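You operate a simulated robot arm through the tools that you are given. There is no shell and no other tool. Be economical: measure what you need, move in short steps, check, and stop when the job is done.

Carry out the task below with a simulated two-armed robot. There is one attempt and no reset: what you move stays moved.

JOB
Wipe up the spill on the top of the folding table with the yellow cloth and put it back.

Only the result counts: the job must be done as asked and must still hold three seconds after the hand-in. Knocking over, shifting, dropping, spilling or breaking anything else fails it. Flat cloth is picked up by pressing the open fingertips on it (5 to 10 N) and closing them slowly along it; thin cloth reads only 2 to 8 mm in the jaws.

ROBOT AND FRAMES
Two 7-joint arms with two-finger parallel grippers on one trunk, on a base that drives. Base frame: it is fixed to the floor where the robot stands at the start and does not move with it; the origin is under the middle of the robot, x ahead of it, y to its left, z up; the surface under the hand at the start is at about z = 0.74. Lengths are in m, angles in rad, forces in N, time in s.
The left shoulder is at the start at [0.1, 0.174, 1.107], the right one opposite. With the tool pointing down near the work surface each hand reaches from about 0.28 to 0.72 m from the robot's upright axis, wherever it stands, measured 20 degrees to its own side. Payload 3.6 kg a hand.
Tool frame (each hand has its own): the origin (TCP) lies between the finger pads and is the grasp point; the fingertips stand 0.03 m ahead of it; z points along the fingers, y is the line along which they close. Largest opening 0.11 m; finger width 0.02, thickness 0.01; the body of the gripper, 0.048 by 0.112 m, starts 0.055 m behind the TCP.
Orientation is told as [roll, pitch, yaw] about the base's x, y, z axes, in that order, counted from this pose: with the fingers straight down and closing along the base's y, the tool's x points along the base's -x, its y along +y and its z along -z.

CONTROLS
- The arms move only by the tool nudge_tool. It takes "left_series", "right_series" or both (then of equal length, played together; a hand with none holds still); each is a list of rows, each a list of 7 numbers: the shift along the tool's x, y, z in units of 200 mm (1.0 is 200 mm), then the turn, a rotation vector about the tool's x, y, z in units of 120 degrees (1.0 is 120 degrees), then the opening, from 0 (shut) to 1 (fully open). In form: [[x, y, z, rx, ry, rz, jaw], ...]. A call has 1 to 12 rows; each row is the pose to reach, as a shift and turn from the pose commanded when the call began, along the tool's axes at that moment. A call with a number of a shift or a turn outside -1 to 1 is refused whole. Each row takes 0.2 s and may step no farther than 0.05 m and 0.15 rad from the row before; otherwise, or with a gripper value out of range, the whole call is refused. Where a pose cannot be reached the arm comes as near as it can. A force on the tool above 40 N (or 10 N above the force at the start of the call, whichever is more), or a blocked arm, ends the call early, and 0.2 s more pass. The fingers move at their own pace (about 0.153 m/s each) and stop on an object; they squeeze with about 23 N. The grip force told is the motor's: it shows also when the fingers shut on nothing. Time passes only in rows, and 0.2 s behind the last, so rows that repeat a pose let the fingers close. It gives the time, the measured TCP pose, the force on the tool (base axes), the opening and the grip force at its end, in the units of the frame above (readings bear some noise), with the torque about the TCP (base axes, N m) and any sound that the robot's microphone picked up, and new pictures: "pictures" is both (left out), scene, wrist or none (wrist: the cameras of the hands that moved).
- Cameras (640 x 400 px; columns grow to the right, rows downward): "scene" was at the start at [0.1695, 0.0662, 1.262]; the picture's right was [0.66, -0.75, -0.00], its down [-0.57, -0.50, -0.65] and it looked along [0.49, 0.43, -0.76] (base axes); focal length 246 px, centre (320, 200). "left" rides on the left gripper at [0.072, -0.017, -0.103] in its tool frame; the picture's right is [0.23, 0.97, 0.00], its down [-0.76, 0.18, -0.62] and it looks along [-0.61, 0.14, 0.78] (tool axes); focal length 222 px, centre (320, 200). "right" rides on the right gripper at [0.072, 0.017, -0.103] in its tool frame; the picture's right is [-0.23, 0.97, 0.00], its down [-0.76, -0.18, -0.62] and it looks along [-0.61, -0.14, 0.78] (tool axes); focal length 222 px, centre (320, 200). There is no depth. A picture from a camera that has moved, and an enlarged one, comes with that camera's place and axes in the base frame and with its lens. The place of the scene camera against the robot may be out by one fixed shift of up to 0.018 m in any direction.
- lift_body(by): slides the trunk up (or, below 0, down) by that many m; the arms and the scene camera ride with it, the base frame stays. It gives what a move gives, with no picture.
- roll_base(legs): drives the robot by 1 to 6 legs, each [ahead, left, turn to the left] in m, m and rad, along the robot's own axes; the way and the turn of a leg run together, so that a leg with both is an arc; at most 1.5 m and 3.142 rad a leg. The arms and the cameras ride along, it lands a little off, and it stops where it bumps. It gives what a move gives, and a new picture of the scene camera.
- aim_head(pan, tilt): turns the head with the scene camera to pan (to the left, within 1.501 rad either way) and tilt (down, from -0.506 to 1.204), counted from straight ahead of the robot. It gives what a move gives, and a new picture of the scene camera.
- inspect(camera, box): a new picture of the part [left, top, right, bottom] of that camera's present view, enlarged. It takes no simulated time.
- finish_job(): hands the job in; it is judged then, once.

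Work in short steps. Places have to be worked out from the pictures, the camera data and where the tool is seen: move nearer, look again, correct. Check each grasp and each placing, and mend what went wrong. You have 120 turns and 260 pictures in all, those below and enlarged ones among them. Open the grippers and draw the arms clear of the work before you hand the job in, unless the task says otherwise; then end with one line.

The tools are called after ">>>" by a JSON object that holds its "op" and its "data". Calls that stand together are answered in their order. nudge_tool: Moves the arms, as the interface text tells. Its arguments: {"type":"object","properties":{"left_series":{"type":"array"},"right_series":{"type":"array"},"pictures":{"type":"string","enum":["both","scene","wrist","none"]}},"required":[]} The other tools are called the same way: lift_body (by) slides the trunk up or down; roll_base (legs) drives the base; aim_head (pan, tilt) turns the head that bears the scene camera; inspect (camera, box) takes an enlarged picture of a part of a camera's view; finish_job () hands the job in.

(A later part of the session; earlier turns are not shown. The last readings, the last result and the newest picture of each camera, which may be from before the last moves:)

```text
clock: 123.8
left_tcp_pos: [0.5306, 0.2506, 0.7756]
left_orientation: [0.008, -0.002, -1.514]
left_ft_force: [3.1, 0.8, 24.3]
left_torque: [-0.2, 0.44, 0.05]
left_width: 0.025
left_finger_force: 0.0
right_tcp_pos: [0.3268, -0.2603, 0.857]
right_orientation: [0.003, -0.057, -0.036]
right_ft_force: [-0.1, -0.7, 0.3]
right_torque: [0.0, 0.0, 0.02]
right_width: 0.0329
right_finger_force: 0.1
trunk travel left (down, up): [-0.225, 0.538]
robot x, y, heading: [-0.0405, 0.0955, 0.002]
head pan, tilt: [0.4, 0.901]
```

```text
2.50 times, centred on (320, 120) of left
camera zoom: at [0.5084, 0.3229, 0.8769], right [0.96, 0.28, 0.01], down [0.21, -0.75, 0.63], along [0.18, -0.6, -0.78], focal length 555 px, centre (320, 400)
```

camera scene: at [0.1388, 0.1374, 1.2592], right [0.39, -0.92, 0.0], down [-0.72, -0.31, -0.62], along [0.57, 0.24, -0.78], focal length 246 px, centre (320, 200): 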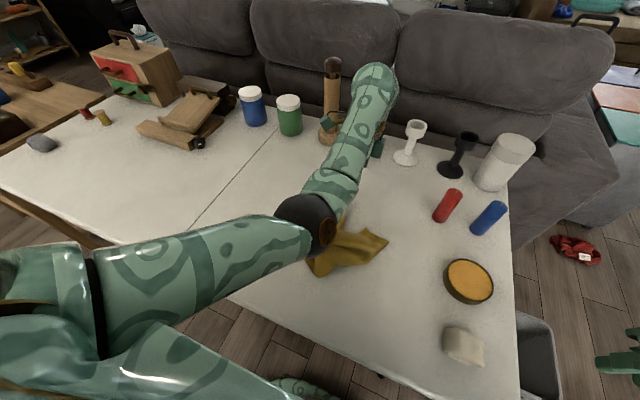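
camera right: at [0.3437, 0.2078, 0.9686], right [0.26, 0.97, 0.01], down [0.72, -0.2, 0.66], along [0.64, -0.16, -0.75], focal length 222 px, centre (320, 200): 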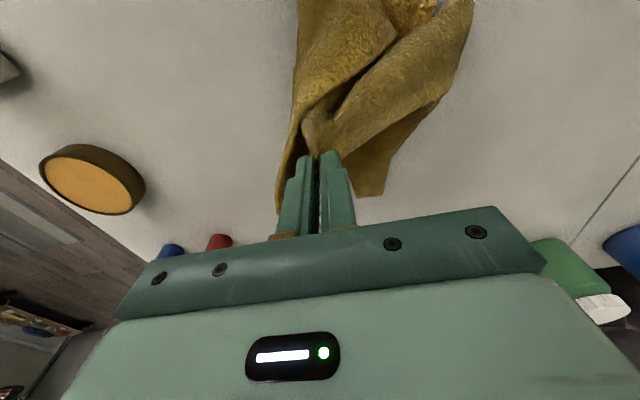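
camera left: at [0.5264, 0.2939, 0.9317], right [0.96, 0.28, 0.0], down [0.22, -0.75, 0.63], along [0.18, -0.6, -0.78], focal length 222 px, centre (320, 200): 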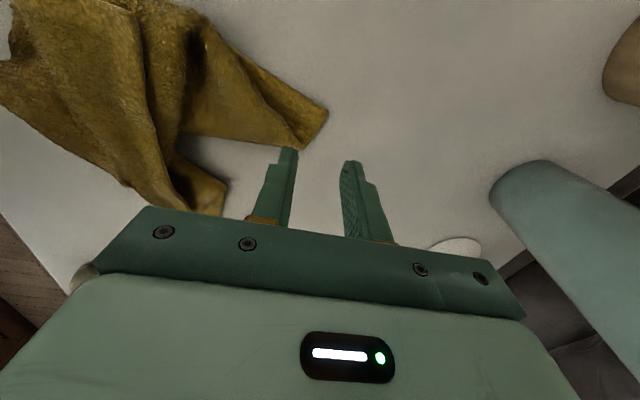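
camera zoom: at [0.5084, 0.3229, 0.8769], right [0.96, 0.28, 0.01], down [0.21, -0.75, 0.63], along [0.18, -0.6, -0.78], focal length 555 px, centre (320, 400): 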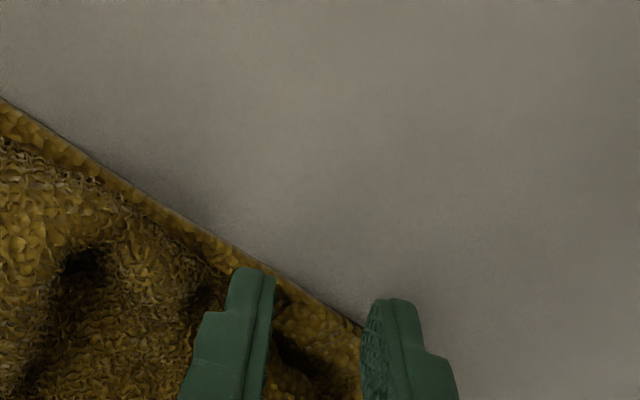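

I'll ease the force and just try closing here.

>>> {"op": "nudge_tool", "data": {"left_series": [[0, 0, -0.008, 0, 0, 0, 0.22], [0, 0, -0.008, 0, 0, 0, 0.18], [0, 0, -0.008, 0, 0, 0, 0.14], [0, 0, -0.008, 0, 0, 0, 0.1], [0, 0, -0.008, 0, 0, 0, 0.06], [0, 0, -0.008, 0, 0, 0, 0.02], [0, 0, -0.008, 0, 0, 0, 0], [0, 0, -0.008, 0, 0, 0, 0]], "pictures": "none"}}

>>> {"op": "inspect", "data": {"camera": "left", "box": [200, 40, 440, 200]}}

```text
clock: 125.6
left_tcp_pos: [0.5306, 0.252, 0.7751]
left_orientation: [0.004, -0.001, -1.515]
left_ft_force: [-4.2, 0.9, 23.2]
left_torque: [-0.2, 0.36, -0.04]
left_width: 0.0036
left_finger_force: 23.1
right_tcp_pos: [0.3271, -0.2608, 0.8567]
right_orientation: [0.002, -0.058, -0.037]
right_ft_force: [0.0, -1.4, 0.0]
right_torque: [0.02, -0.02, 0.03]
right_width: 0.033
right_finger_force: 0.1
trunk travel left (down, up): [-0.225, 0.538]
robot x, y, heading: [-0.0463, 0.0903, 0.003]
head pan, tilt: [0.4, 0.901]
```

```text
2.50 times, centred on (320, 120) of left
camera zoom: at [0.5073, 0.3227, 0.8769], right [0.96, 0.28, 0.0], down [0.22, -0.75, 0.62], along [0.18, -0.6, -0.78], focal length 555 px, centre (320, 400)
```

zoom: 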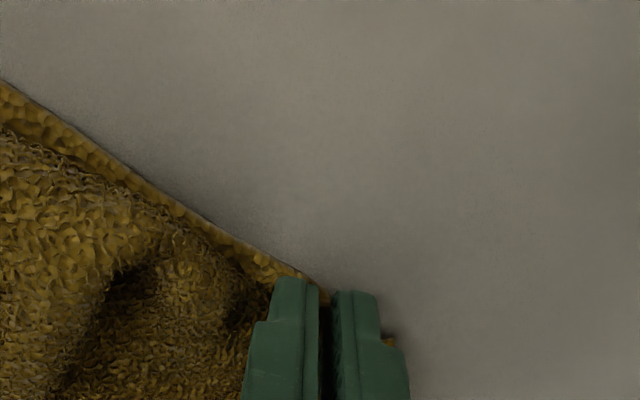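

Pinched: 3.6 mm at B1. Now I'm bringing the right hand over K.

>>> {"op": "nudge_tool", "data": {"right_series": [[0, 0.2, -0.05, 0, 0, 0, 0.25], [-0.1, 0.4, -0.1, 0, 0, 0, 0.25], [-0.2, 0.6, -0.1, 0, 0, 0, 0.25], [-0.3, 0.8, -0.1, 0, 0, 0, 0.25], [-0.4, 1.0, -0.1, 0, 0, 0, 0.25]], "pictures": "none"}}

>>> {"op": "nudge_tool", "data": {"right_series": [[0, 0.2, 0, 0, 0, 0, 0.25], [-0.1, 0.4, 0.0, 0, 0, 0, 0.25], [-0.1, 0.6, 0.05, 0, 0, 0, 0.25], [-0.1, 0.7, 0.1, 0, 0, 0, 0.25]], "pictures": "both"}}

```text
clock: 126.8
left_tcp_pos: [0.529, 0.2514, 0.7744]
left_orientation: [0.003, -0.002, -1.515]
left_ft_force: [-1.6, 0.0, 19.7]
left_torque: [-0.19, 0.29, -0.03]
left_width: 0.0036
left_finger_force: 23.6
right_tcp_pos: [0.4141, -0.066, 0.8827]
right_orientation: [0.0, -0.058, -0.037]
right_ft_force: [-0.3, 0.6, 0.1]
right_torque: [-0.02, -0.01, 0.03]
right_width: 0.0274
right_finger_force: 0.1
trunk travel left (down, up): [-0.225, 0.538]
robot x, y, heading: [-0.0426, 0.0928, 0.003]
head pan, tilt: [0.4, 0.901]
```

```text
clock: 127.8
left_tcp_pos: [0.5294, 0.2526, 0.7738]
left_orientation: [0.002, -0.002, -1.516]
left_ft_force: [-1.5, 0.0, 22.2]
left_torque: [-0.21, 0.34, -0.03]
left_width: 0.0036
left_finger_force: 24.0
right_tcp_pos: [0.4406, 0.0739, 0.8611]
right_orientation: [0.0, -0.059, -0.036]
right_ft_force: [0.1, -0.6, -0.8]
right_torque: [0.04, 0.01, 0.01]
right_width: 0.0276
right_finger_force: 0.1
trunk travel left (down, up): [-0.225, 0.538]
robot x, y, heading: [-0.0431, 0.0904, 0.004]
head pan, tilt: [0.4, 0.901]
camera scene: at [0.135, 0.1373, 1.2599], right [0.39, -0.92, 0.0], down [-0.72, -0.31, -0.62], along [0.57, 0.24, -0.78], focal length 246 px, centre (320, 200)
camera right: at [0.363, 0.0938, 0.9618], right [0.26, 0.96, 0.01], down [0.72, -0.2, 0.67], along [0.65, -0.17, -0.75], focal length 222 px, centre (320, 200)
```

scene: 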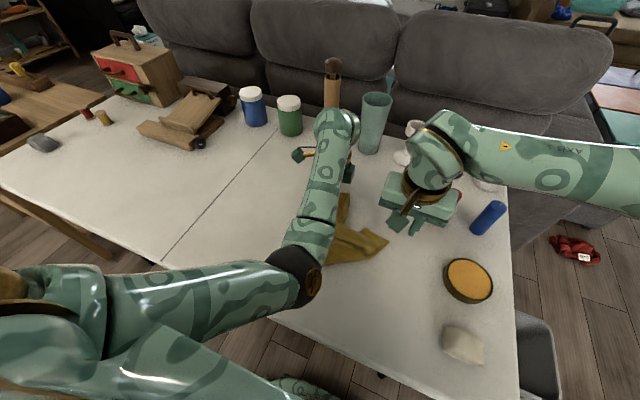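
right: 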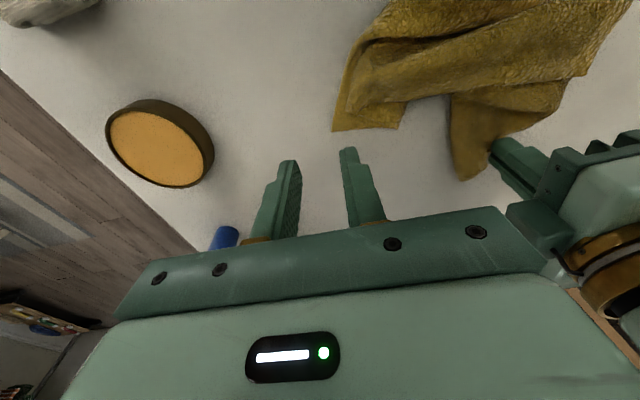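

K's corner is at (0.464, 0.082), so I'll pinch at about (0.453, 0.108). Lowering.

>>> {"op": "nudge_tool", "data": {"right_series": [[-0.02, 0.09, 0.05, 0, 0, 0, 0.24], [-0.04, 0.17, 0.15, 0, 0, 0, 0.24], [-0.04, 0.17, 0.28, 0, 0, 0, 0.24], [-0.04, 0.17, 0.37, 0, 0, 0, 0.24], [-0.04, 0.17, 0.4, 0, 0, 0, 0.24]], "pictures": "none"}}

>>> {"op": "inspect", "data": {"camera": "right", "box": [200, 40, 440, 200]}}

```text
clock: 129.0
left_tcp_pos: [0.5293, 0.2511, 0.776]
left_orientation: [0.004, -0.001, -1.516]
left_ft_force: [-1.9, -1.2, 22.2]
left_torque: [-0.22, 0.33, -0.02]
left_width: 0.0034
left_finger_force: 23.0
right_tcp_pos: [0.4543, 0.1079, 0.7827]
right_orientation: [0.002, -0.058, -0.038]
right_ft_force: [0.0, -0.6, -0.1]
right_torque: [0.01, -0.02, -0.01]
right_width: 0.0264
right_finger_force: 0.0
trunk travel left (down, up): [-0.225, 0.538]
robot x, y, heading: [-0.0406, 0.0903, -0.001]
head pan, tilt: [0.4, 0.901]
```

```text
2.50 times, centred on (320, 120) of right
camera zoom: at [0.3759, 0.1274, 0.8826], right [0.26, 0.96, 0.01], down [0.72, -0.2, 0.67], along [0.65, -0.16, -0.75], focal length 555 px, centre (320, 400)
```

zoom: 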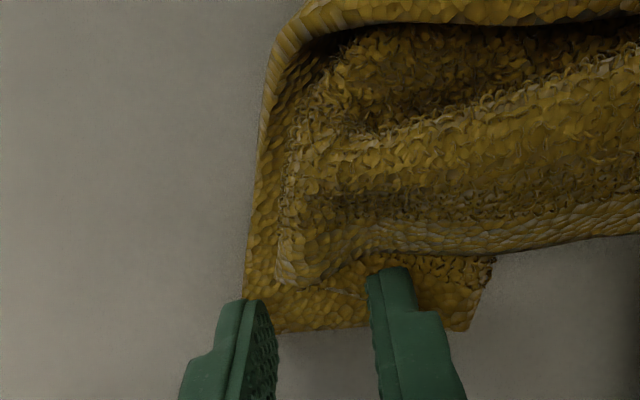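

The single-layer strip at K slopes about 15°. I'll turn the tool to match and shift 10 mm forward onto the strip.

>>> {"op": "nudge_tool", "data": {"right_series": [[-0.03, 0, -0.05, 0, 0, 0.06, 0.24], [-0.055, 0.0, -0.05, 0, 0, 0.112, 0.24], [-0.055, 0, 0.0, 0, 0, 0.112, 0.24], [-0.055, 0, 0.03, 0, 0, 0.112, 0.24], [-0.055, 0, 0.035, 0, 0, 0.112, 0.24]], "pictures": "none"}}

>>> {"op": "inspect", "data": {"camera": "right", "box": [200, 40, 440, 200]}}

```text
clock: 130.2
left_tcp_pos: [0.5299, 0.2509, 0.7747]
left_orientation: [0.003, -0.001, -1.514]
left_ft_force: [-2.0, 0.0, 22.1]
left_torque: [-0.25, 0.32, -0.02]
left_width: 0.0038
left_finger_force: 23.6
right_tcp_pos: [0.4648, 0.1086, 0.7764]
right_orientation: [0.012, -0.055, -0.271]
right_ft_force: [0.0, 0.8, 1.6]
right_torque: [0.04, -0.02, 0.0]
right_width: 0.0266
right_finger_force: 0.2
trunk travel left (down, up): [-0.225, 0.538]
robot x, y, heading: [-0.0432, 0.0931, 0.005]
head pan, tilt: [0.4, 0.901]
```

```text
2.50 times, centred on (320, 120) of right
camera zoom: at [0.3931, 0.1433, 0.8773], right [0.48, 0.88, 0.03], down [0.65, -0.38, 0.66], along [0.59, -0.3, -0.75], focal length 555 px, centre (320, 400)
```

zoom: 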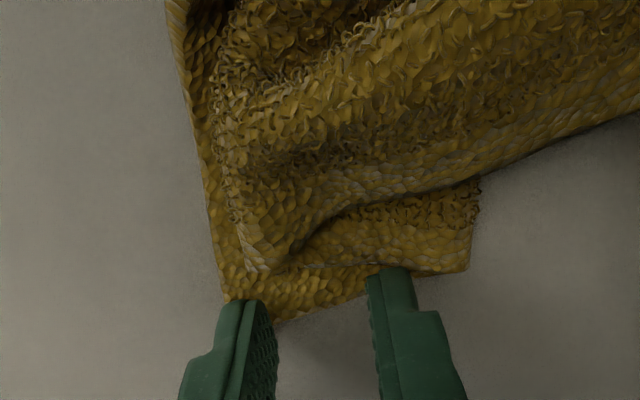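

A little too far out. Shifting back 7 mm, then pressing.

>>> {"op": "nudge_tool", "data": {"right_series": [[0, 0, -0.04, 0, 0, 0, 0.24], [0.04, 0.01, -0.04, 0, 0, 0, 0.24], [0.04, 0.01, 0.0, 0, 0, 0, 0.24], [0.04, 0.01, 0.012, 0, 0, 0, 0.24], [0.04, 0.01, 0.015, 0, 0, 0, 0.24]], "pictures": "none"}}

>>> {"op": "inspect", "data": {"camera": "right", "box": [200, 40, 440, 200]}}

```text
clock: 131.4
left_tcp_pos: [0.5304, 0.2517, 0.7757]
left_orientation: [0.005, -0.002, -1.516]
left_ft_force: [1.3, 0.2, 17.8]
left_torque: [-0.16, 0.19, -0.02]
left_width: 0.0035
left_finger_force: 22.9
right_tcp_pos: [0.458, 0.1124, 0.7742]
right_orientation: [0.016, -0.054, -0.272]
right_ft_force: [-2.4, -2.7, 13.5]
right_torque: [0.16, 0.08, 0.03]
right_width: 0.0257
right_finger_force: 0.1
trunk travel left (down, up): [-0.225, 0.538]
robot x, y, heading: [-0.0417, 0.0932, 0.003]
head pan, tilt: [0.4, 0.901]
```

```text
2.50 times, centred on (320, 120) of right
camera zoom: at [0.3856, 0.1478, 0.8755], right [0.48, 0.88, 0.03], down [0.65, -0.38, 0.66], along [0.59, -0.3, -0.75], focal length 555 px, centre (320, 400)
```

zoom: 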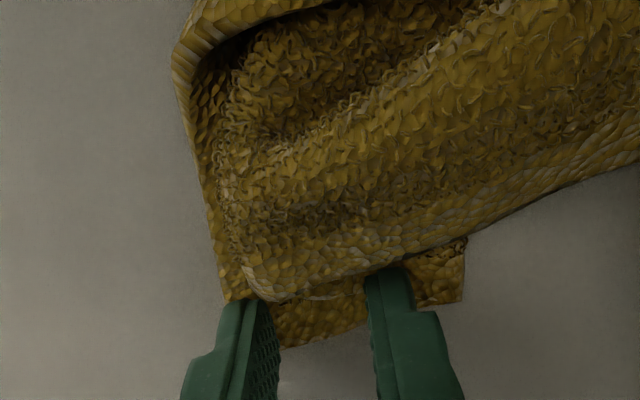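

Both fingers press the strip at about 13 N. Closing slowly.

>>> {"op": "nudge_tool", "data": {"right_series": [[0, 0, -0.003, 0, 0, 0, 0.2], [0, 0, -0.003, 0, 0, 0, 0.16], [0, 0, -0.003, 0, 0, 0, 0.12], [0, 0, -0.003, 0, 0, 0, 0.08], [0, 0, -0.003, 0, 0, 0, 0.04], [0, 0, -0.003, 0, 0, 0, 0.0], [0, 0, -0.003, 0, 0, 0, 0], [0, 0, -0.003, 0, 0, 0, 0]], "pictures": "none"}}

>>> {"op": "inspect", "data": {"camera": "right", "box": [200, 40, 440, 200]}}

```text
clock: 133.2
left_tcp_pos: [0.5287, 0.2517, 0.7754]
left_orientation: [0.003, -0.002, -1.515]
left_ft_force: [-0.7, -0.8, 18.2]
left_torque: [-0.21, 0.21, 0.02]
left_width: 0.0034
left_finger_force: 22.9
right_tcp_pos: [0.4569, 0.1128, 0.7742]
right_orientation: [0.015, -0.055, -0.27]
right_ft_force: [0.3, 3.9, 14.5]
right_torque: [0.2, -0.02, -0.01]
right_width: 0.0044
right_finger_force: 23.1
trunk travel left (down, up): [-0.225, 0.538]
robot x, y, heading: [-0.044, 0.095, 0.001]
head pan, tilt: [0.4, 0.901]
```

```text
2.50 times, centred on (320, 120) of right
camera zoom: at [0.3856, 0.1477, 0.8756], right [0.48, 0.88, 0.03], down [0.65, -0.37, 0.66], along [0.59, -0.3, -0.75], focal length 555 px, centre (320, 400)
```

zoom: 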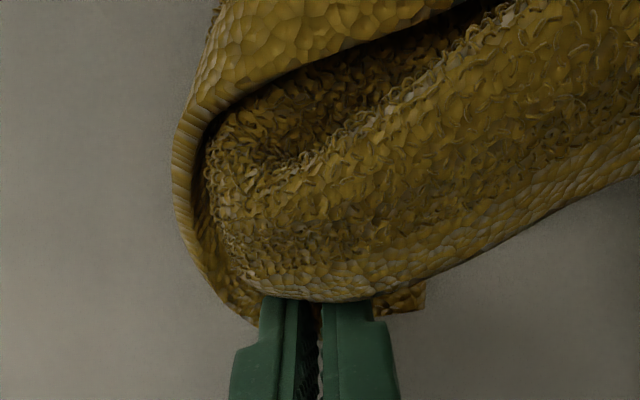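

Both corners are held. Raising the trunk 0.28 m to lift the cloth between the two hands, then looking.

>>> {"op": "lift_body", "data": {"by": 0.28}}

>>> {"op": "inspect", "data": {"camera": "scene", "box": [240, 60, 560, 280]}}

>>> {"op": "inspect", "data": {"camera": "right", "box": [0, 0, 640, 400]}}

```text
clock: 136.0
left_tcp_pos: [0.5307, 0.2523, 1.0537]
left_orientation: [0.001, -0.002, -1.515]
left_ft_force: [0.6, 0.3, 0.0]
left_torque: [0.0, 0.01, -0.04]
left_width: 0.0032
left_finger_force: 23.2
right_tcp_pos: [0.4579, 0.1119, 1.0522]
right_orientation: [0.011, -0.055, -0.27]
right_ft_force: [-0.7, -0.2, -1.0]
right_torque: [-0.03, 0.01, -0.05]
right_width: 0.0036
right_finger_force: 23.0
trunk travel left (down, up): [-0.505, 0.258]
robot x, y, heading: [-0.0431, 0.0965, 0.002]
head pan, tilt: [0.4, 0.901]
```

```text
1.82 times, centred on (400, 170) of scene
camera zoom: at [0.0464, 0.1375, 1.5437], right [0.39, -0.92, 0.0], down [-0.72, -0.31, -0.62], along [0.57, 0.24, -0.78], focal length 446 px, centre (174, 254)
```

zoom: 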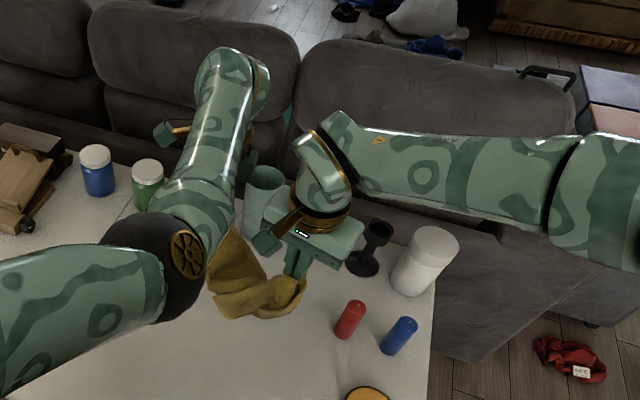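

```text
1.00 times, centred on (320, 200) of right (not enlarged: the box is as wide or as high as the picture)
camera zoom: at [0.3876, 0.1484, 1.1534], right [0.48, 0.88, 0.02], down [0.65, -0.37, 0.66], along [0.59, -0.3, -0.75], focal length 222 px, centre (320, 200)
```

zoom: 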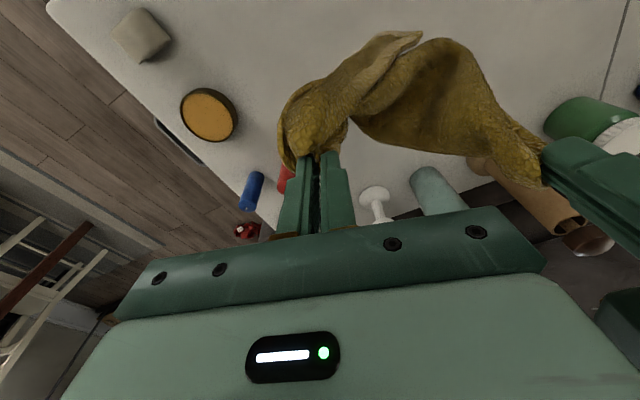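

The cloth hangs between both hands. I'll spread them, left hand to +y and right hand forward and -y, and look again.

>>> {"op": "nudge_tool", "data": {"left_series": [[0.07, 0, 0, 0, 0, 0, 0], [0.14, 0.01, 0, 0, 0, 0, 0], [0.21, 0.015, 0, 0, 0, 0, 0], [0.28, 0.017, 0, 0, 0, 0, 0]], "right_series": [[-0.09, 0, 0, 0, 0, 0, 0], [-0.18, 0, 0, 0, 0, 0, 0], [-0.27, 0, 0, 0, 0, 0, 0], [-0.36, 0, 0, 0, 0, 0, 0]], "pictures": "both"}}

```text
clock: 137.0
left_tcp_pos: [0.5313, 0.3107, 1.0536]
left_orientation: [0.002, -0.004, -1.515]
left_ft_force: [-1.0, -0.2, -0.4]
left_torque: [-0.03, 0.0, 0.02]
left_width: 0.0033
left_finger_force: 22.9
right_tcp_pos: [0.5271, 0.0932, 1.0576]
right_orientation: [0.012, -0.053, -0.27]
right_ft_force: [-0.3, -0.1, -0.9]
right_torque: [0.0, 0.0, 0.03]
right_width: 0.0037
right_finger_force: 22.9
trunk travel left (down, up): [-0.505, 0.258]
robot x, y, heading: [-0.0443, 0.0932, 0.009]
head pan, tilt: [0.4, 0.901]
camera scene: at [0.0464, 0.1387, 1.5437], right [0.39, -0.92, 0.0], down [-0.72, -0.31, -0.62], along [0.57, 0.24, -0.78], focal length 246 px, centre (320, 200)
camera right: at [0.4564, 0.129, 1.1578], right [0.48, 0.88, 0.02], down [0.65, -0.37, 0.66], along [0.59, -0.3, -0.75], focal length 222 px, centre (320, 200)
camera left: at [0.51, 0.3816, 1.1553], right [0.96, 0.28, 0.0], down [0.22, -0.75, 0.63], along [0.18, -0.6, -0.78], focal length 222 px, centre (320, 200)
```

scene: 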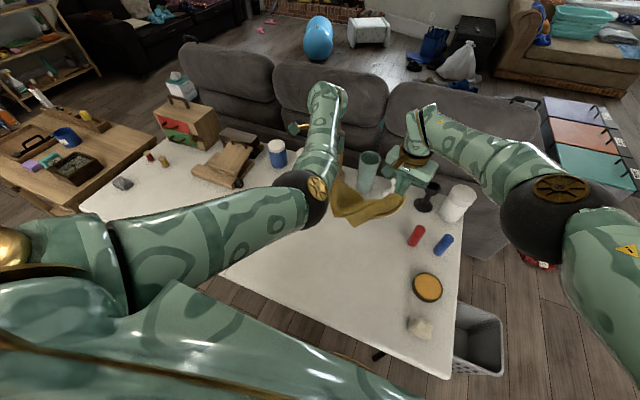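
right: 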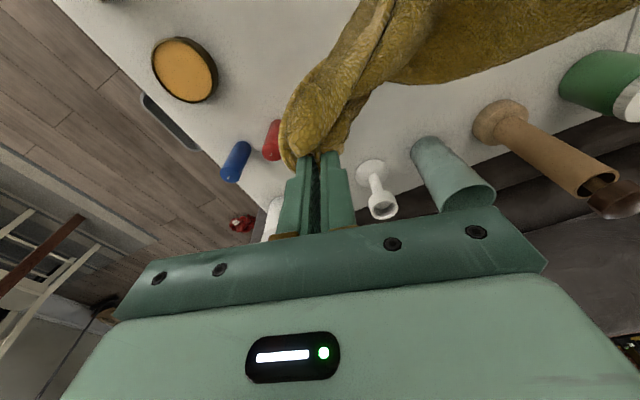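
left: 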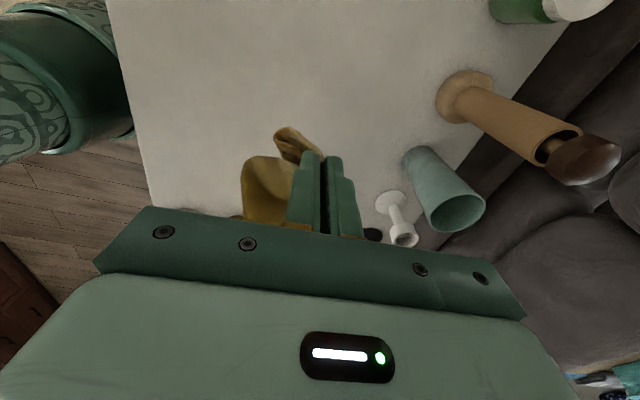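

Still slack at 0.22 m apart. I'll spread a little further while watching the force.

>>> {"op": "nudge_tool", "data": {"left_series": [[0.06, 0, 0, 0, 0, 0, 0], [0.12, 0.0, 0, 0, 0, 0, 0], [0.18, 0.0, 0, 0, 0, 0, 0]], "right_series": [[0, -0.05, 0, 0, 0, 0, 0], [0.01, -0.1, 0, 0, 0, 0, 0], [0.02, -0.13, 0, 0, 0, 0, 0]], "pictures": "none"}}

>>> {"op": "inspect", "data": {"camera": "scene", "box": [280, 120, 500, 260]}}

```text
clock: 137.8
left_tcp_pos: [0.5299, 0.345, 1.0544]
left_orientation: [0.001, -0.001, -1.516]
left_ft_force: [0.2, 0.0, -0.2]
left_torque: [0.0, 0.01, 0.02]
left_width: 0.0031
left_finger_force: 22.7
right_tcp_pos: [0.5176, 0.0685, 1.0563]
right_orientation: [0.014, -0.053, -0.271]
right_ft_force: [0.4, 0.0, 0.0]
right_torque: [-0.01, 0.0, 0.03]
right_width: 0.0035
right_finger_force: 22.8
trunk travel left (down, up): [-0.505, 0.258]
robot x, y, heading: [-0.0414, 0.0933, 0.006]
head pan, tilt: [0.4, 0.901]
```

```text
2.86 times, centred on (390, 190) of scene
camera zoom: at [0.0462, 0.1375, 1.5438], right [0.39, -0.92, 0.0], down [-0.72, -0.31, -0.62], along [0.57, 0.24, -0.78], focal length 702 px, centre (120, 229)
```

zoom: 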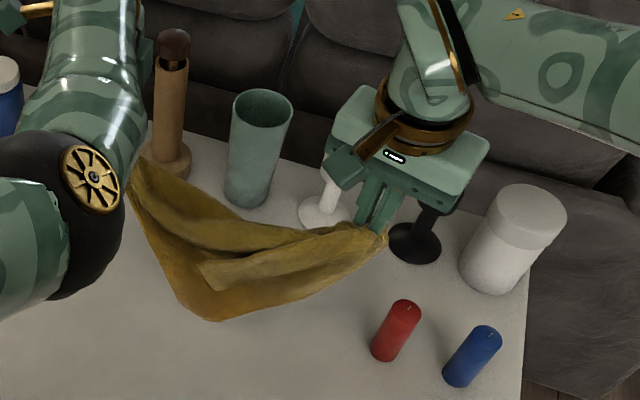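

The two hands hold diagonal corners, so the cloth hangs as a folded triangle. I'll pull it taut, back off, and lay it with its two flaps trailing toward me. Then I can flip the upper flap forward.

>>> {"op": "nudge_tool", "data": {"left_series": [[0.07, 0, 0, 0, 0, 0, 0], [0.14, 0.0, 0, 0, 0, 0, 0], [0.19, 0.0, 0, 0, 0, 0, 0]], "right_series": [[-0.02, -0.06, 0, 0, 0, 0, 0], [-0.04, -0.12, 0, 0, 0, 0, 0], [-0.06, -0.17, 0, 0, 0, 0, 0]], "pictures": "none"}}

>>> {"op": "roll_base", "data": {"legs": [[-0.13, 0, 0]]}}

>>> {"op": "inspect", "data": {"camera": "scene", "box": [280, 120, 500, 260]}}

```text
clock: 138.6
left_tcp_pos: [0.5274, 0.3828, 1.0534]
left_orientation: [0.001, -0.003, -1.516]
left_ft_force: [0.1, -1.3, 0.2]
left_torque: [-0.01, -0.02, -0.02]
left_width: 0.0031
left_finger_force: 23.2
right_tcp_pos: [0.5209, 0.0336, 1.0556]
right_orientation: [0.014, -0.054, -0.271]
right_ft_force: [-1.2, 0.5, 0.8]
right_torque: [0.02, -0.03, -0.02]
right_width: 0.0038
right_finger_force: 22.4
trunk travel left (down, up): [-0.505, 0.258]
robot x, y, heading: [-0.0422, 0.0946, 0.002]
head pan, tilt: [0.4, 0.901]
```

```text
clock: 139.9
left_tcp_pos: [0.3967, 0.3822, 1.0535]
left_orientation: [0.002, -0.003, -1.518]
left_ft_force: [1.0, -0.5, -0.9]
left_torque: [-0.04, -0.01, -0.02]
left_width: 0.0031
left_finger_force: 23.3
right_tcp_pos: [0.3884, 0.0318, 1.0551]
right_orientation: [0.014, -0.054, -0.271]
right_ft_force: [-0.4, 0.9, 0.1]
right_torque: [0.03, -0.02, -0.03]
right_width: 0.0034
right_finger_force: 22.7
trunk travel left (down, up): [-0.505, 0.258]
robot x, y, heading: [-0.1753, 0.0931, -0.002]
head pan, tilt: [0.4, 0.901]
camera scene: at [-0.0857, 0.1371, 1.5438], right [0.39, -0.92, 0.0], down [-0.72, -0.31, -0.62], along [0.57, 0.24, -0.78], focal length 246 px, centre (320, 200)
```

scene: 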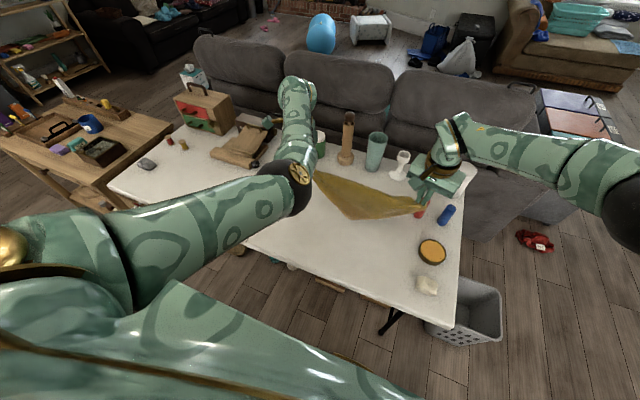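

```text
2.86 times, centred on (390, 190) of scene
camera zoom: at [-0.0857, 0.1371, 1.5438], right [0.39, -0.92, 0.0], down [-0.72, -0.31, -0.62], along [0.57, 0.24, -0.78], focal length 702 px, centre (120, 229)
```

zoom: 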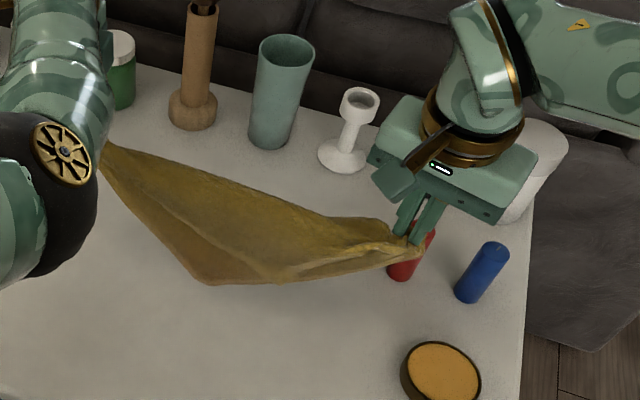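

The ridge is taut with both flaps hanging cleanly. I'm laying it down in alternating small lower and forward steps.

>>> {"op": "lift_body", "data": {"by": -0.08}}

>>> {"op": "roll_base", "data": {"legs": [[0.04, 0, 0]]}}

>>> {"op": "lift_body", "data": {"by": -0.05}}

>>> {"op": "roll_base", "data": {"legs": [[0.04, 0, 0]]}}

>>> {"op": "lift_body", "data": {"by": -0.06}}

>>> {"op": "roll_base", "data": {"legs": [[0.03, 0, 0]]}}

>>> {"op": "lift_body", "data": {"by": -0.075}}

>>> {"op": "inspect", "data": {"camera": "scene", "box": [240, 140, 500, 320]}}

```text
clock: 141.1
left_tcp_pos: [0.3967, 0.382, 0.9736]
left_orientation: [0.001, -0.001, -1.518]
left_ft_force: [0.5, -0.8, -0.9]
left_torque: [-0.05, -0.02, 0.03]
left_width: 0.0032
left_finger_force: 23.1
right_tcp_pos: [0.3881, 0.0328, 0.9767]
right_orientation: [0.014, -0.055, -0.274]
right_ft_force: [0.6, 0.8, 0.4]
right_torque: [0.03, -0.02, -0.05]
right_width: 0.0036
right_finger_force: 23.3
trunk travel left (down, up): [-0.425, 0.338]
robot x, y, heading: [-0.1781, 0.0905, -0.001]
head pan, tilt: [0.4, 0.901]
```

```text
clock: 141.9
left_tcp_pos: [0.4358, 0.3818, 0.973]
left_orientation: [0.004, -0.002, -1.515]
left_ft_force: [-0.4, -0.9, 0.4]
left_torque: [0.01, 0.02, 0.01]
left_width: 0.0031
left_finger_force: 22.6
right_tcp_pos: [0.4296, 0.0325, 0.976]
right_orientation: [0.014, -0.054, -0.274]
right_ft_force: [-0.2, 1.1, 0.3]
right_torque: [0.0, -0.03, -0.05]
right_width: 0.0035
right_finger_force: 23.0
trunk travel left (down, up): [-0.425, 0.338]
robot x, y, heading: [-0.1333, 0.0935, 0.003]
head pan, tilt: [0.4, 0.901]
camera scene: at [-0.0305, 0.1371, 1.4634], right [0.39, -0.92, 0.0], down [-0.72, -0.31, -0.62], along [0.57, 0.24, -0.78], focal length 246 px, centre (320, 200)
```

scene: 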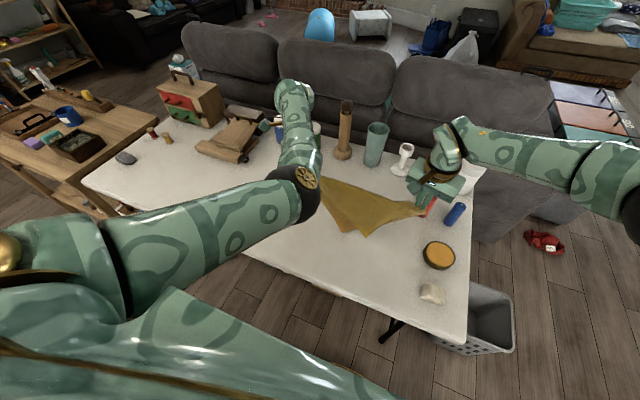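

```text
clock: 142.8
left_tcp_pos: [0.4365, 0.3816, 0.9246]
left_orientation: [0.001, -0.003, -1.516]
left_ft_force: [-0.6, -0.9, -0.2]
left_torque: [-0.06, -0.01, -0.01]
left_width: 0.0035
left_finger_force: 22.6
right_tcp_pos: [0.4281, 0.033, 0.926]
right_orientation: [0.015, -0.054, -0.275]
right_ft_force: [-0.5, 2.0, 1.1]
right_torque: [0.02, -0.03, -0.01]
right_width: 0.0037
right_finger_force: 22.9
trunk travel left (down, up): [-0.375, 0.388]
robot x, y, heading: [-0.1334, 0.0934, 0.002]
head pan, tilt: [0.4, 0.901]
```

```text
clock: 143.7
left_tcp_pos: [0.4772, 0.3818, 0.9229]
left_orientation: [-0.001, -0.003, -1.516]
left_ft_force: [-0.4, -0.3, -0.6]
left_torque: [-0.04, 0.01, 0.0]
left_width: 0.0033
left_finger_force: 22.6
right_tcp_pos: [0.4698, 0.0334, 0.925]
right_orientation: [0.012, -0.052, -0.273]
right_ft_force: [0.2, 0.7, -0.7]
right_torque: [0.0, 0.02, 0.0]
right_width: 0.0037
right_finger_force: 22.9
trunk travel left (down, up): [-0.375, 0.388]
robot x, y, heading: [-0.0972, 0.0932, 0.002]
head pan, tilt: [0.4, 0.901]
camera scene: at [0.0255, 0.1373, 1.4127], right [0.39, -0.92, 0.0], down [-0.72, -0.31, -0.62], along [0.57, 0.24, -0.78], focal length 246 px, centre (320, 200)
```

scene: 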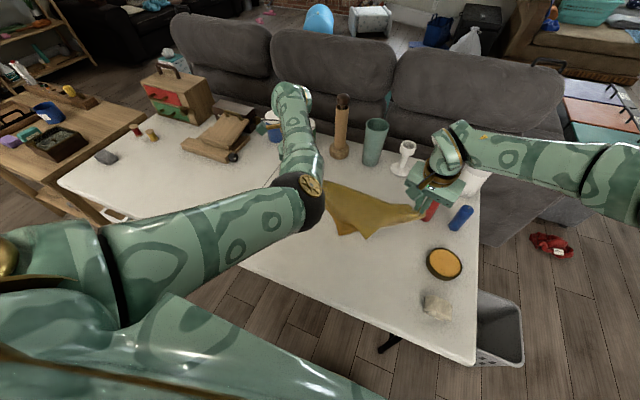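

```text
clock: 144.7
left_tcp_pos: [0.4766, 0.3828, 0.8646]
left_orientation: [0.001, -0.003, -1.516]
left_ft_force: [-0.3, -0.9, -0.5]
left_torque: [-0.04, 0.02, 0.0]
left_width: 0.0033
left_finger_force: 23.1
right_tcp_pos: [0.469, 0.0319, 0.8654]
right_orientation: [0.014, -0.056, -0.274]
right_ft_force: [0.1, 1.0, -0.3]
right_torque: [-0.03, -0.01, -0.01]
right_width: 0.0037
right_finger_force: 23.1
trunk travel left (down, up): [-0.315, 0.448]
robot x, y, heading: [-0.09, 0.0953, -0.003]
head pan, tilt: [0.4, 0.901]
```

```text
clock: 145.6
left_tcp_pos: [0.5088, 0.3827, 0.8619]
left_orientation: [-0.002, -0.002, -1.516]
left_ft_force: [0.5, -0.9, -0.3]
left_torque: [-0.03, 0.01, 0.0]
left_width: 0.0031
left_finger_force: 22.9
right_tcp_pos: [0.4991, 0.0322, 0.8659]
right_orientation: [0.012, -0.051, -0.274]
right_ft_force: [1.5, 0.5, -1.1]
right_torque: [-0.02, -0.01, 0.0]
right_width: 0.0036
right_finger_force: 23.0
trunk travel left (down, up): [-0.315, 0.448]
robot x, y, heading: [-0.0616, 0.0926, -0.003]
head pan, tilt: [0.4, 0.901]
camera scene: at [0.0771, 0.1374, 1.3517], right [0.39, -0.92, 0.0], down [-0.72, -0.31, -0.62], along [0.57, 0.24, -0.79], focal length 246 px, centre (320, 200)
```

scene: 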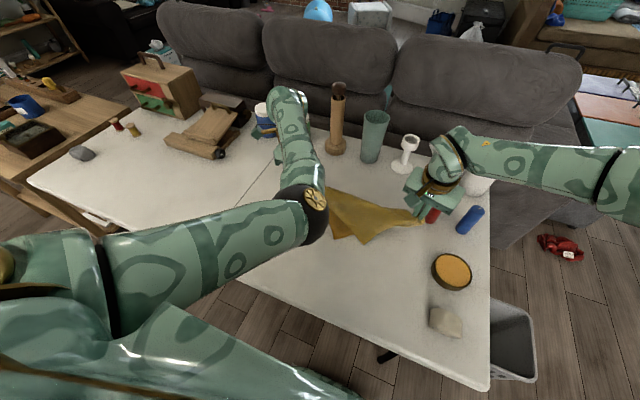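

```text
clock: 146.7
left_tcp_pos: [0.5068, 0.3826, 0.7895]
left_orientation: [0.003, -0.001, -1.516]
left_ft_force: [-0.8, 0.1, -0.3]
left_torque: [-0.03, -0.02, -0.04]
left_width: 0.0032
left_finger_force: 22.7
right_tcp_pos: [0.4988, 0.0324, 0.792]
right_orientation: [0.014, -0.056, -0.274]
right_ft_force: [-0.2, 0.7, 0.2]
right_torque: [0.03, -0.01, 0.0]
right_width: 0.0035
right_finger_force: 22.8
trunk travel left (down, up): [-0.24, 0.523]
robot x, y, heading: [-0.0634, 0.0915, 0.003]
head pan, tilt: [0.4, 0.901]
```

```text
2.22 times, centred on (370, 230) of scene
camera zoom: at [0.1075, 0.1374, 1.2753], right [0.39, -0.92, 0.0], down [-0.72, -0.31, -0.62], along [0.57, 0.24, -0.78], focal length 546 px, centre (209, 133)
```

zoom: 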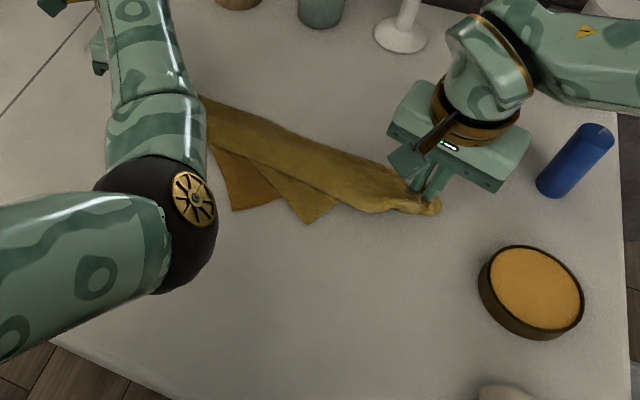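

It's down, but the flaps are scrunched. I'll lift a little and turn the ridge toward the home diagonal (left hand near-left, right hand far-right), then re-lay it so the flaps point to the near-right home corner.

>>> {"op": "lift_body", "data": {"by": 0.17}}

>>> {"op": "nudge_tool", "data": {"left_series": [[-0.05, -0.08, 0, 0, 0, 0, 0], [-0.1, -0.16, 0, 0, 0, 0, 0], [-0.16, -0.24, 0, 0, 0, 0, 0], [-0.21, -0.31, 0, 0, 0, 0, 0]], "right_series": [[-0.12, 0.06, 0, 0, 0, 0, 0], [-0.24, 0.12, 0, 0, 0, 0, 0], [-0.35, 0.18, 0, 0, 0, 0, 0], [-0.455, 0.23, 0, 0, 0, 0, 0]], "pictures": "scene"}}

```text
clock: 148.6
left_tcp_pos: [0.5058, 0.3819, 0.9577]
left_orientation: [0.001, -0.002, -1.518]
left_ft_force: [0.6, -0.8, 0.3]
left_torque: [-0.03, -0.01, -0.01]
left_width: 0.0033
left_finger_force: 23.0
right_tcp_pos: [0.4994, 0.0331, 0.9586]
right_orientation: [0.013, -0.053, -0.273]
right_ft_force: [-0.2, 0.4, -1.1]
right_torque: [0.03, -0.03, -0.01]
right_width: 0.0038
right_finger_force: 23.1
trunk travel left (down, up): [-0.41, 0.353]
robot x, y, heading: [-0.0638, 0.0909, 0.005]
head pan, tilt: [0.4, 0.901]
```

```text
clock: 149.6
left_tcp_pos: [0.449, 0.3384, 0.9583]
left_orientation: [0.003, -0.002, -1.515]
left_ft_force: [0.2, -0.2, -1.0]
left_torque: [-0.01, -0.03, 0.01]
left_width: 0.0032
left_finger_force: 23.0
right_tcp_pos: [0.5477, 0.0417, 0.9759]
right_orientation: [0.012, -0.054, -0.273]
right_ft_force: [0.2, 0.2, -0.4]
right_torque: [-0.02, -0.03, 0.01]
right_width: 0.004
right_finger_force: 22.8
right hand out of reach, approached as far as the arm can: row 2, 3, 4
trunk travel left (down, up): [-0.41, 0.353]
robot x, y, heading: [-0.0647, 0.0886, 0.002]
head pan, tilt: [0.4, 0.901]
camera scene: at [0.0433, 0.1385, 1.4482], right [0.39, -0.92, 0.0], down [-0.72, -0.31, -0.62], along [0.57, 0.24, -0.78], focal length 246 px, centre (320, 200)
```

scene: 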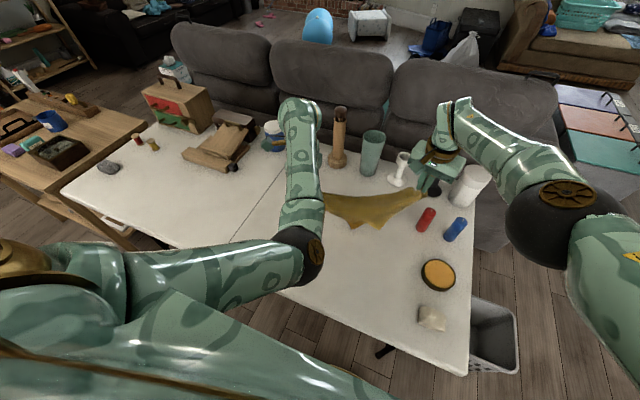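

The right arm can't reach the far-right corner, so I'll settle for a layout it can manage. The ridge goes back parallel to y and gets re-laid with a longer forward drag so the flaps pull out straight.

>>> {"op": "nudge_tool", "data": {"left_series": [[0.08, 0, 0, 0, 0, 0, 0], [0.16, 0, 0, 0, 0, 0, 0], [0.2, 0, 0, 0, 0, 0, 0]], "right_series": [[0.16, -0.08, 0, 0, 0, 0, 0], [0.32, -0.16, 0, 0, 0, 0, 0], [0.455, -0.2, 0, 0, 0, 0, 0]], "pictures": "none"}}

>>> {"op": "roll_base", "data": {"legs": [[-0.11, 0, 0]]}}

```text
clock: 150.4
left_tcp_pos: [0.4465, 0.3765, 0.9594]
left_orientation: [0.001, 0.0, -1.519]
left_ft_force: [-0.6, -1.1, 0.3]
left_torque: [-0.03, -0.02, 0.01]
left_width: 0.0034
left_finger_force: 23.2
right_tcp_pos: [0.4497, 0.0265, 0.9712]
right_orientation: [0.014, -0.053, -0.274]
right_ft_force: [-0.7, -0.2, -0.5]
right_torque: [0.04, -0.01, -0.02]
right_width: 0.0036
right_finger_force: 22.9
trunk travel left (down, up): [-0.41, 0.353]
robot x, y, heading: [-0.0658, 0.0954, -0.0]
head pan, tilt: [0.4, 0.901]
```

```text
clock: 151.6
left_tcp_pos: [0.3355, 0.3762, 0.9587]
left_orientation: [0.003, -0.002, -1.519]
left_ft_force: [-0.6, -1.4, 0.7]
left_torque: [-0.07, -0.06, 0.0]
left_width: 0.0031
left_finger_force: 22.7
right_tcp_pos: [0.3398, 0.0257, 0.9704]
right_orientation: [0.015, -0.053, -0.274]
right_ft_force: [-0.4, -0.4, -0.1]
right_torque: [0.01, -0.05, 0.0]
right_width: 0.0041
right_finger_force: 22.8
trunk travel left (down, up): [-0.41, 0.353]
robot x, y, heading: [-0.1752, 0.0926, -0.002]
head pan, tilt: [0.4, 0.901]
camera scene: at [-0.0666, 0.1369, 1.4482], right [0.39, -0.92, 0.0], down [-0.72, -0.31, -0.62], along [0.57, 0.24, -0.78], focal length 246 px, centre (320, 200)
```

scene: 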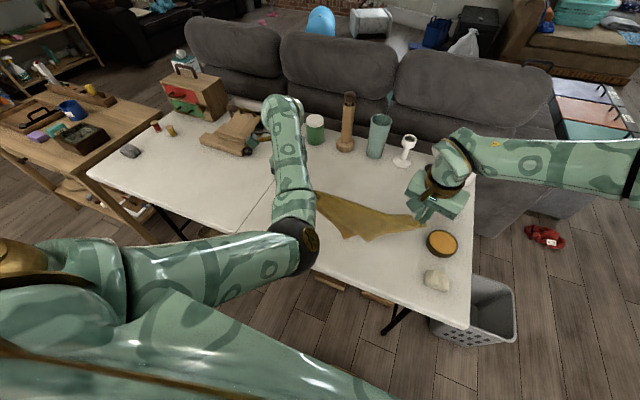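

Flaps hang well. Re-laying now with more forward travel for each bit of lowering.

>>> {"op": "lift_body", "data": {"by": -0.03}}

>>> {"op": "roll_base", "data": {"legs": [[0.04, 0, 0]]}}

>>> {"op": "lift_body", "data": {"by": -0.05}}

>>> {"op": "roll_base", "data": {"legs": [[0.05, 0, 0]]}}

>>> {"op": "lift_body", "data": {"by": -0.05}}

>>> {"op": "roll_base", "data": {"legs": [[0.05, 0, 0]]}}

>>> {"op": "lift_body", "data": {"by": -0.04}}

>>> {"op": "roll_base", "data": {"legs": [[0.02, 0, 0]]}}

>>> {"op": "inspect", "data": {"camera": "scene", "box": [240, 160, 500, 320]}}

```text
clock: 152.3
left_tcp_pos: [0.337, 0.3758, 0.9293]
left_orientation: [0.002, -0.001, -1.519]
left_ft_force: [0.2, -0.7, 0.7]
left_torque: [-0.03, -0.01, -0.02]
left_width: 0.0032
left_finger_force: 23.0
right_tcp_pos: [0.3411, 0.026, 0.9406]
right_orientation: [0.014, -0.053, -0.274]
right_ft_force: [-0.1, 1.8, 0.3]
right_torque: [0.0, -0.03, -0.03]
right_width: 0.0036
right_finger_force: 23.0
trunk travel left (down, up): [-0.38, 0.383]
robot x, y, heading: [-0.1736, 0.094, 0.004]
head pan, tilt: [0.4, 0.901]
```

```text
clock: 153.2
left_tcp_pos: [0.3791, 0.3752, 0.9274]
left_orientation: [-0.002, -0.004, -1.519]
left_ft_force: [0.5, -1.1, -1.3]
left_torque: [-0.04, 0.0, 0.0]
left_width: 0.0032
left_finger_force: 22.7
right_tcp_pos: [0.3829, 0.026, 0.9408]
right_orientation: [0.013, -0.052, -0.276]
right_ft_force: [0.7, 1.5, -1.2]
right_torque: [0.04, 0.01, -0.01]
right_width: 0.0036
right_finger_force: 22.7
trunk travel left (down, up): [-0.38, 0.383]
robot x, y, heading: [-0.1336, 0.0909, -0.006]
head pan, tilt: [0.4, 0.901]
camera scene: at [-0.0144, 0.137, 1.4177], right [0.39, -0.92, 0.0], down [-0.72, -0.31, -0.62], along [0.57, 0.24, -0.78], focal length 246 px, centre (320, 200)
```

scene: 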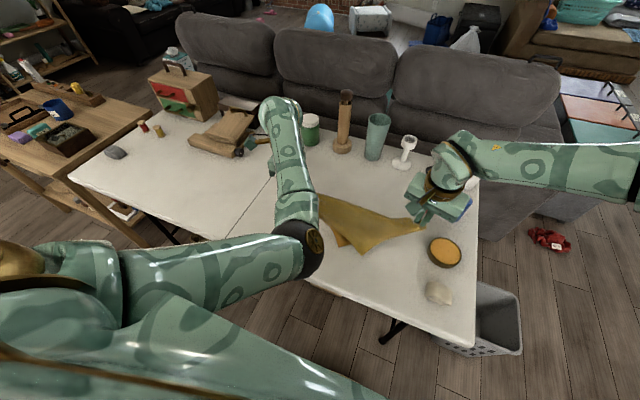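

```text
clock: 154.1
left_tcp_pos: [0.376, 0.375, 0.8786]
left_orientation: [0.0, -0.003, -1.518]
left_ft_force: [0.4, -1.0, -0.2]
left_torque: [-0.04, -0.05, -0.01]
left_width: 0.0026
left_finger_force: 22.9
right_tcp_pos: [0.3817, 0.0248, 0.8913]
right_orientation: [0.014, -0.054, -0.276]
right_ft_force: [0.3, 0.2, 0.3]
right_torque: [0.03, -0.02, -0.03]
right_width: 0.0039
right_finger_force: 22.9
trunk travel left (down, up): [-0.33, 0.433]
robot x, y, heading: [-0.1341, 0.0913, -0.001]
head pan, tilt: [0.4, 0.901]
```

```text
clock: 155.1
left_tcp_pos: [0.4286, 0.3754, 0.8767]
left_orientation: [-0.003, -0.003, -1.518]
left_ft_force: [1.0, -1.3, -1.0]
left_torque: [-0.02, 0.03, 0.0]
left_width: 0.0034
left_finger_force: 23.2
right_tcp_pos: [0.4323, 0.0249, 0.8895]
right_orientation: [0.012, -0.052, -0.274]
right_ft_force: [0.8, 0.5, -1.2]
right_torque: [0.03, 0.06, -0.02]
right_width: 0.0034
right_finger_force: 22.4
trunk travel left (down, up): [-0.33, 0.433]
robot x, y, heading: [-0.0831, 0.088, 0.001]
head pan, tilt: [0.4, 0.901]
camera scene: at [0.0526, 0.1369, 1.3668], right [0.39, -0.92, 0.0], down [-0.72, -0.3, -0.62], along [0.57, 0.24, -0.79], focal length 246 px, centre (320, 200)
```

scene: 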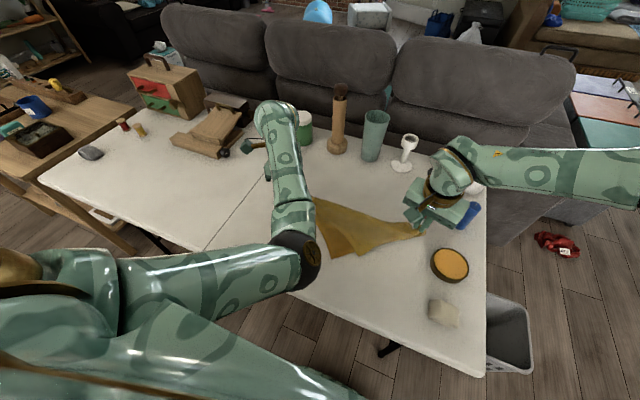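

```text
clock: 156.0
left_tcp_pos: [0.4263, 0.3751, 0.8294]
left_orientation: [0.002, -0.003, -1.519]
left_ft_force: [0.3, -0.8, 0.0]
left_torque: [-0.07, -0.04, -0.03]
left_width: 0.0033
left_finger_force: 22.4
right_tcp_pos: [0.432, 0.0256, 0.8405]
right_orientation: [0.015, -0.054, -0.276]
right_ft_force: [0.7, 0.0, 0.1]
right_torque: [0.02, 0.02, -0.05]
right_width: 0.0036
right_finger_force: 23.0
trunk travel left (down, up): [-0.28, 0.483]
robot x, y, heading: [-0.0826, 0.0896, -0.006]
head pan, tilt: [0.4, 0.901]
```

```text
clock: 156.9
left_tcp_pos: [0.4777, 0.3763, 0.8266]
left_orientation: [-0.001, -0.003, -1.517]
left_ft_force: [1.0, -1.1, 0.5]
left_torque: [-0.01, 0.01, 0.04]
left_width: 0.0033
left_finger_force: 22.9
right_tcp_pos: [0.4826, 0.0256, 0.84]
right_orientation: [0.013, -0.053, -0.275]
right_ft_force: [1.0, 1.0, -0.1]
right_torque: [-0.01, 0.01, 0.0]
right_width: 0.0035
right_finger_force: 23.2
trunk travel left (down, up): [-0.28, 0.483]
robot x, y, heading: [-0.0331, 0.0914, 0.001]
head pan, tilt: [0.4, 0.901]
camera scene: at [0.1231, 0.1372, 1.3158], right [0.39, -0.92, 0.0], down [-0.72, -0.31, -0.62], along [0.57, 0.24, -0.79], focal length 246 px, centre (320, 200)
```

scene: 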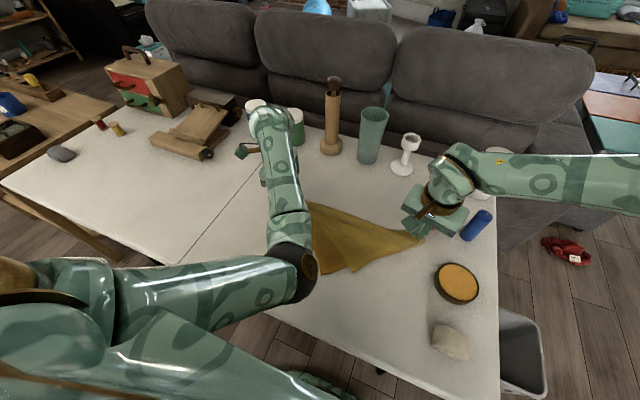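

```text
clock: 157.7
left_tcp_pos: [0.4763, 0.377, 0.7891]
left_orientation: [0.002, -0.002, -1.517]
left_ft_force: [0.5, -0.7, 0.2]
left_torque: [0.01, -0.04, 0.02]
left_width: 0.0031
left_finger_force: 23.1
right_tcp_pos: [0.4811, 0.0261, 0.8017]
right_orientation: [0.014, -0.056, -0.275]
right_ft_force: [0.1, -0.4, -0.8]
right_torque: [0.01, -0.04, -0.04]
right_width: 0.0038
right_finger_force: 23.1
trunk travel left (down, up): [-0.24, 0.523]
robot x, y, heading: [-0.0328, 0.0939, -0.0]
head pan, tilt: [0.4, 0.901]
```

```text
clock: 158.5
left_tcp_pos: [0.4979, 0.3765, 0.7857]
left_orientation: [-0.002, -0.004, -1.516]
left_ft_force: [0.3, -0.2, -1.3]
left_torque: [-0.06, 0.03, 0.03]
left_width: 0.0032
left_finger_force: 23.1
right_tcp_pos: [0.5017, 0.0279, 0.7996]
right_orientation: [0.013, -0.053, -0.273]
right_ft_force: [-0.4, 0.0, 0.4]
right_torque: [0.01, 0.0, -0.02]
right_width: 0.0034
right_finger_force: 23.0
trunk travel left (down, up): [-0.24, 0.523]
robot x, y, heading: [-0.0175, 0.0905, 0.005]
head pan, tilt: [0.4, 0.901]
camera scene: at [0.1615, 0.1374, 1.2747], right [0.39, -0.92, 0.0], down [-0.72, -0.31, -0.62], along [0.57, 0.24, -0.78], focal length 246 px, centre (320, 200)
```

scene: 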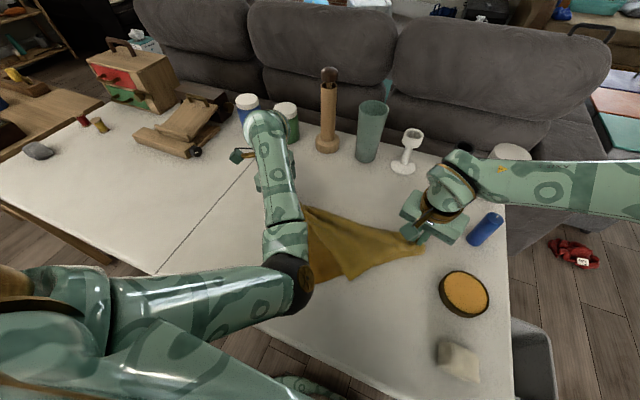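

```text
2.46 times, centred on (370, 240) of scene
camera zoom: at [0.1615, 0.1374, 1.2747], right [0.39, -0.92, 0.0], down [-0.72, -0.31, -0.62], along [0.57, 0.24, -0.78], focal length 604 px, centre (197, 102)
```

zoom: 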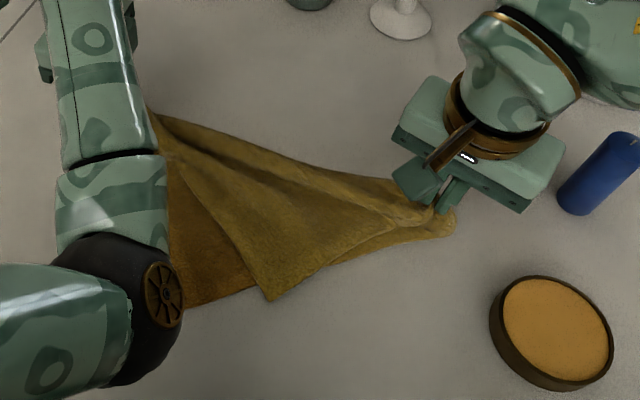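

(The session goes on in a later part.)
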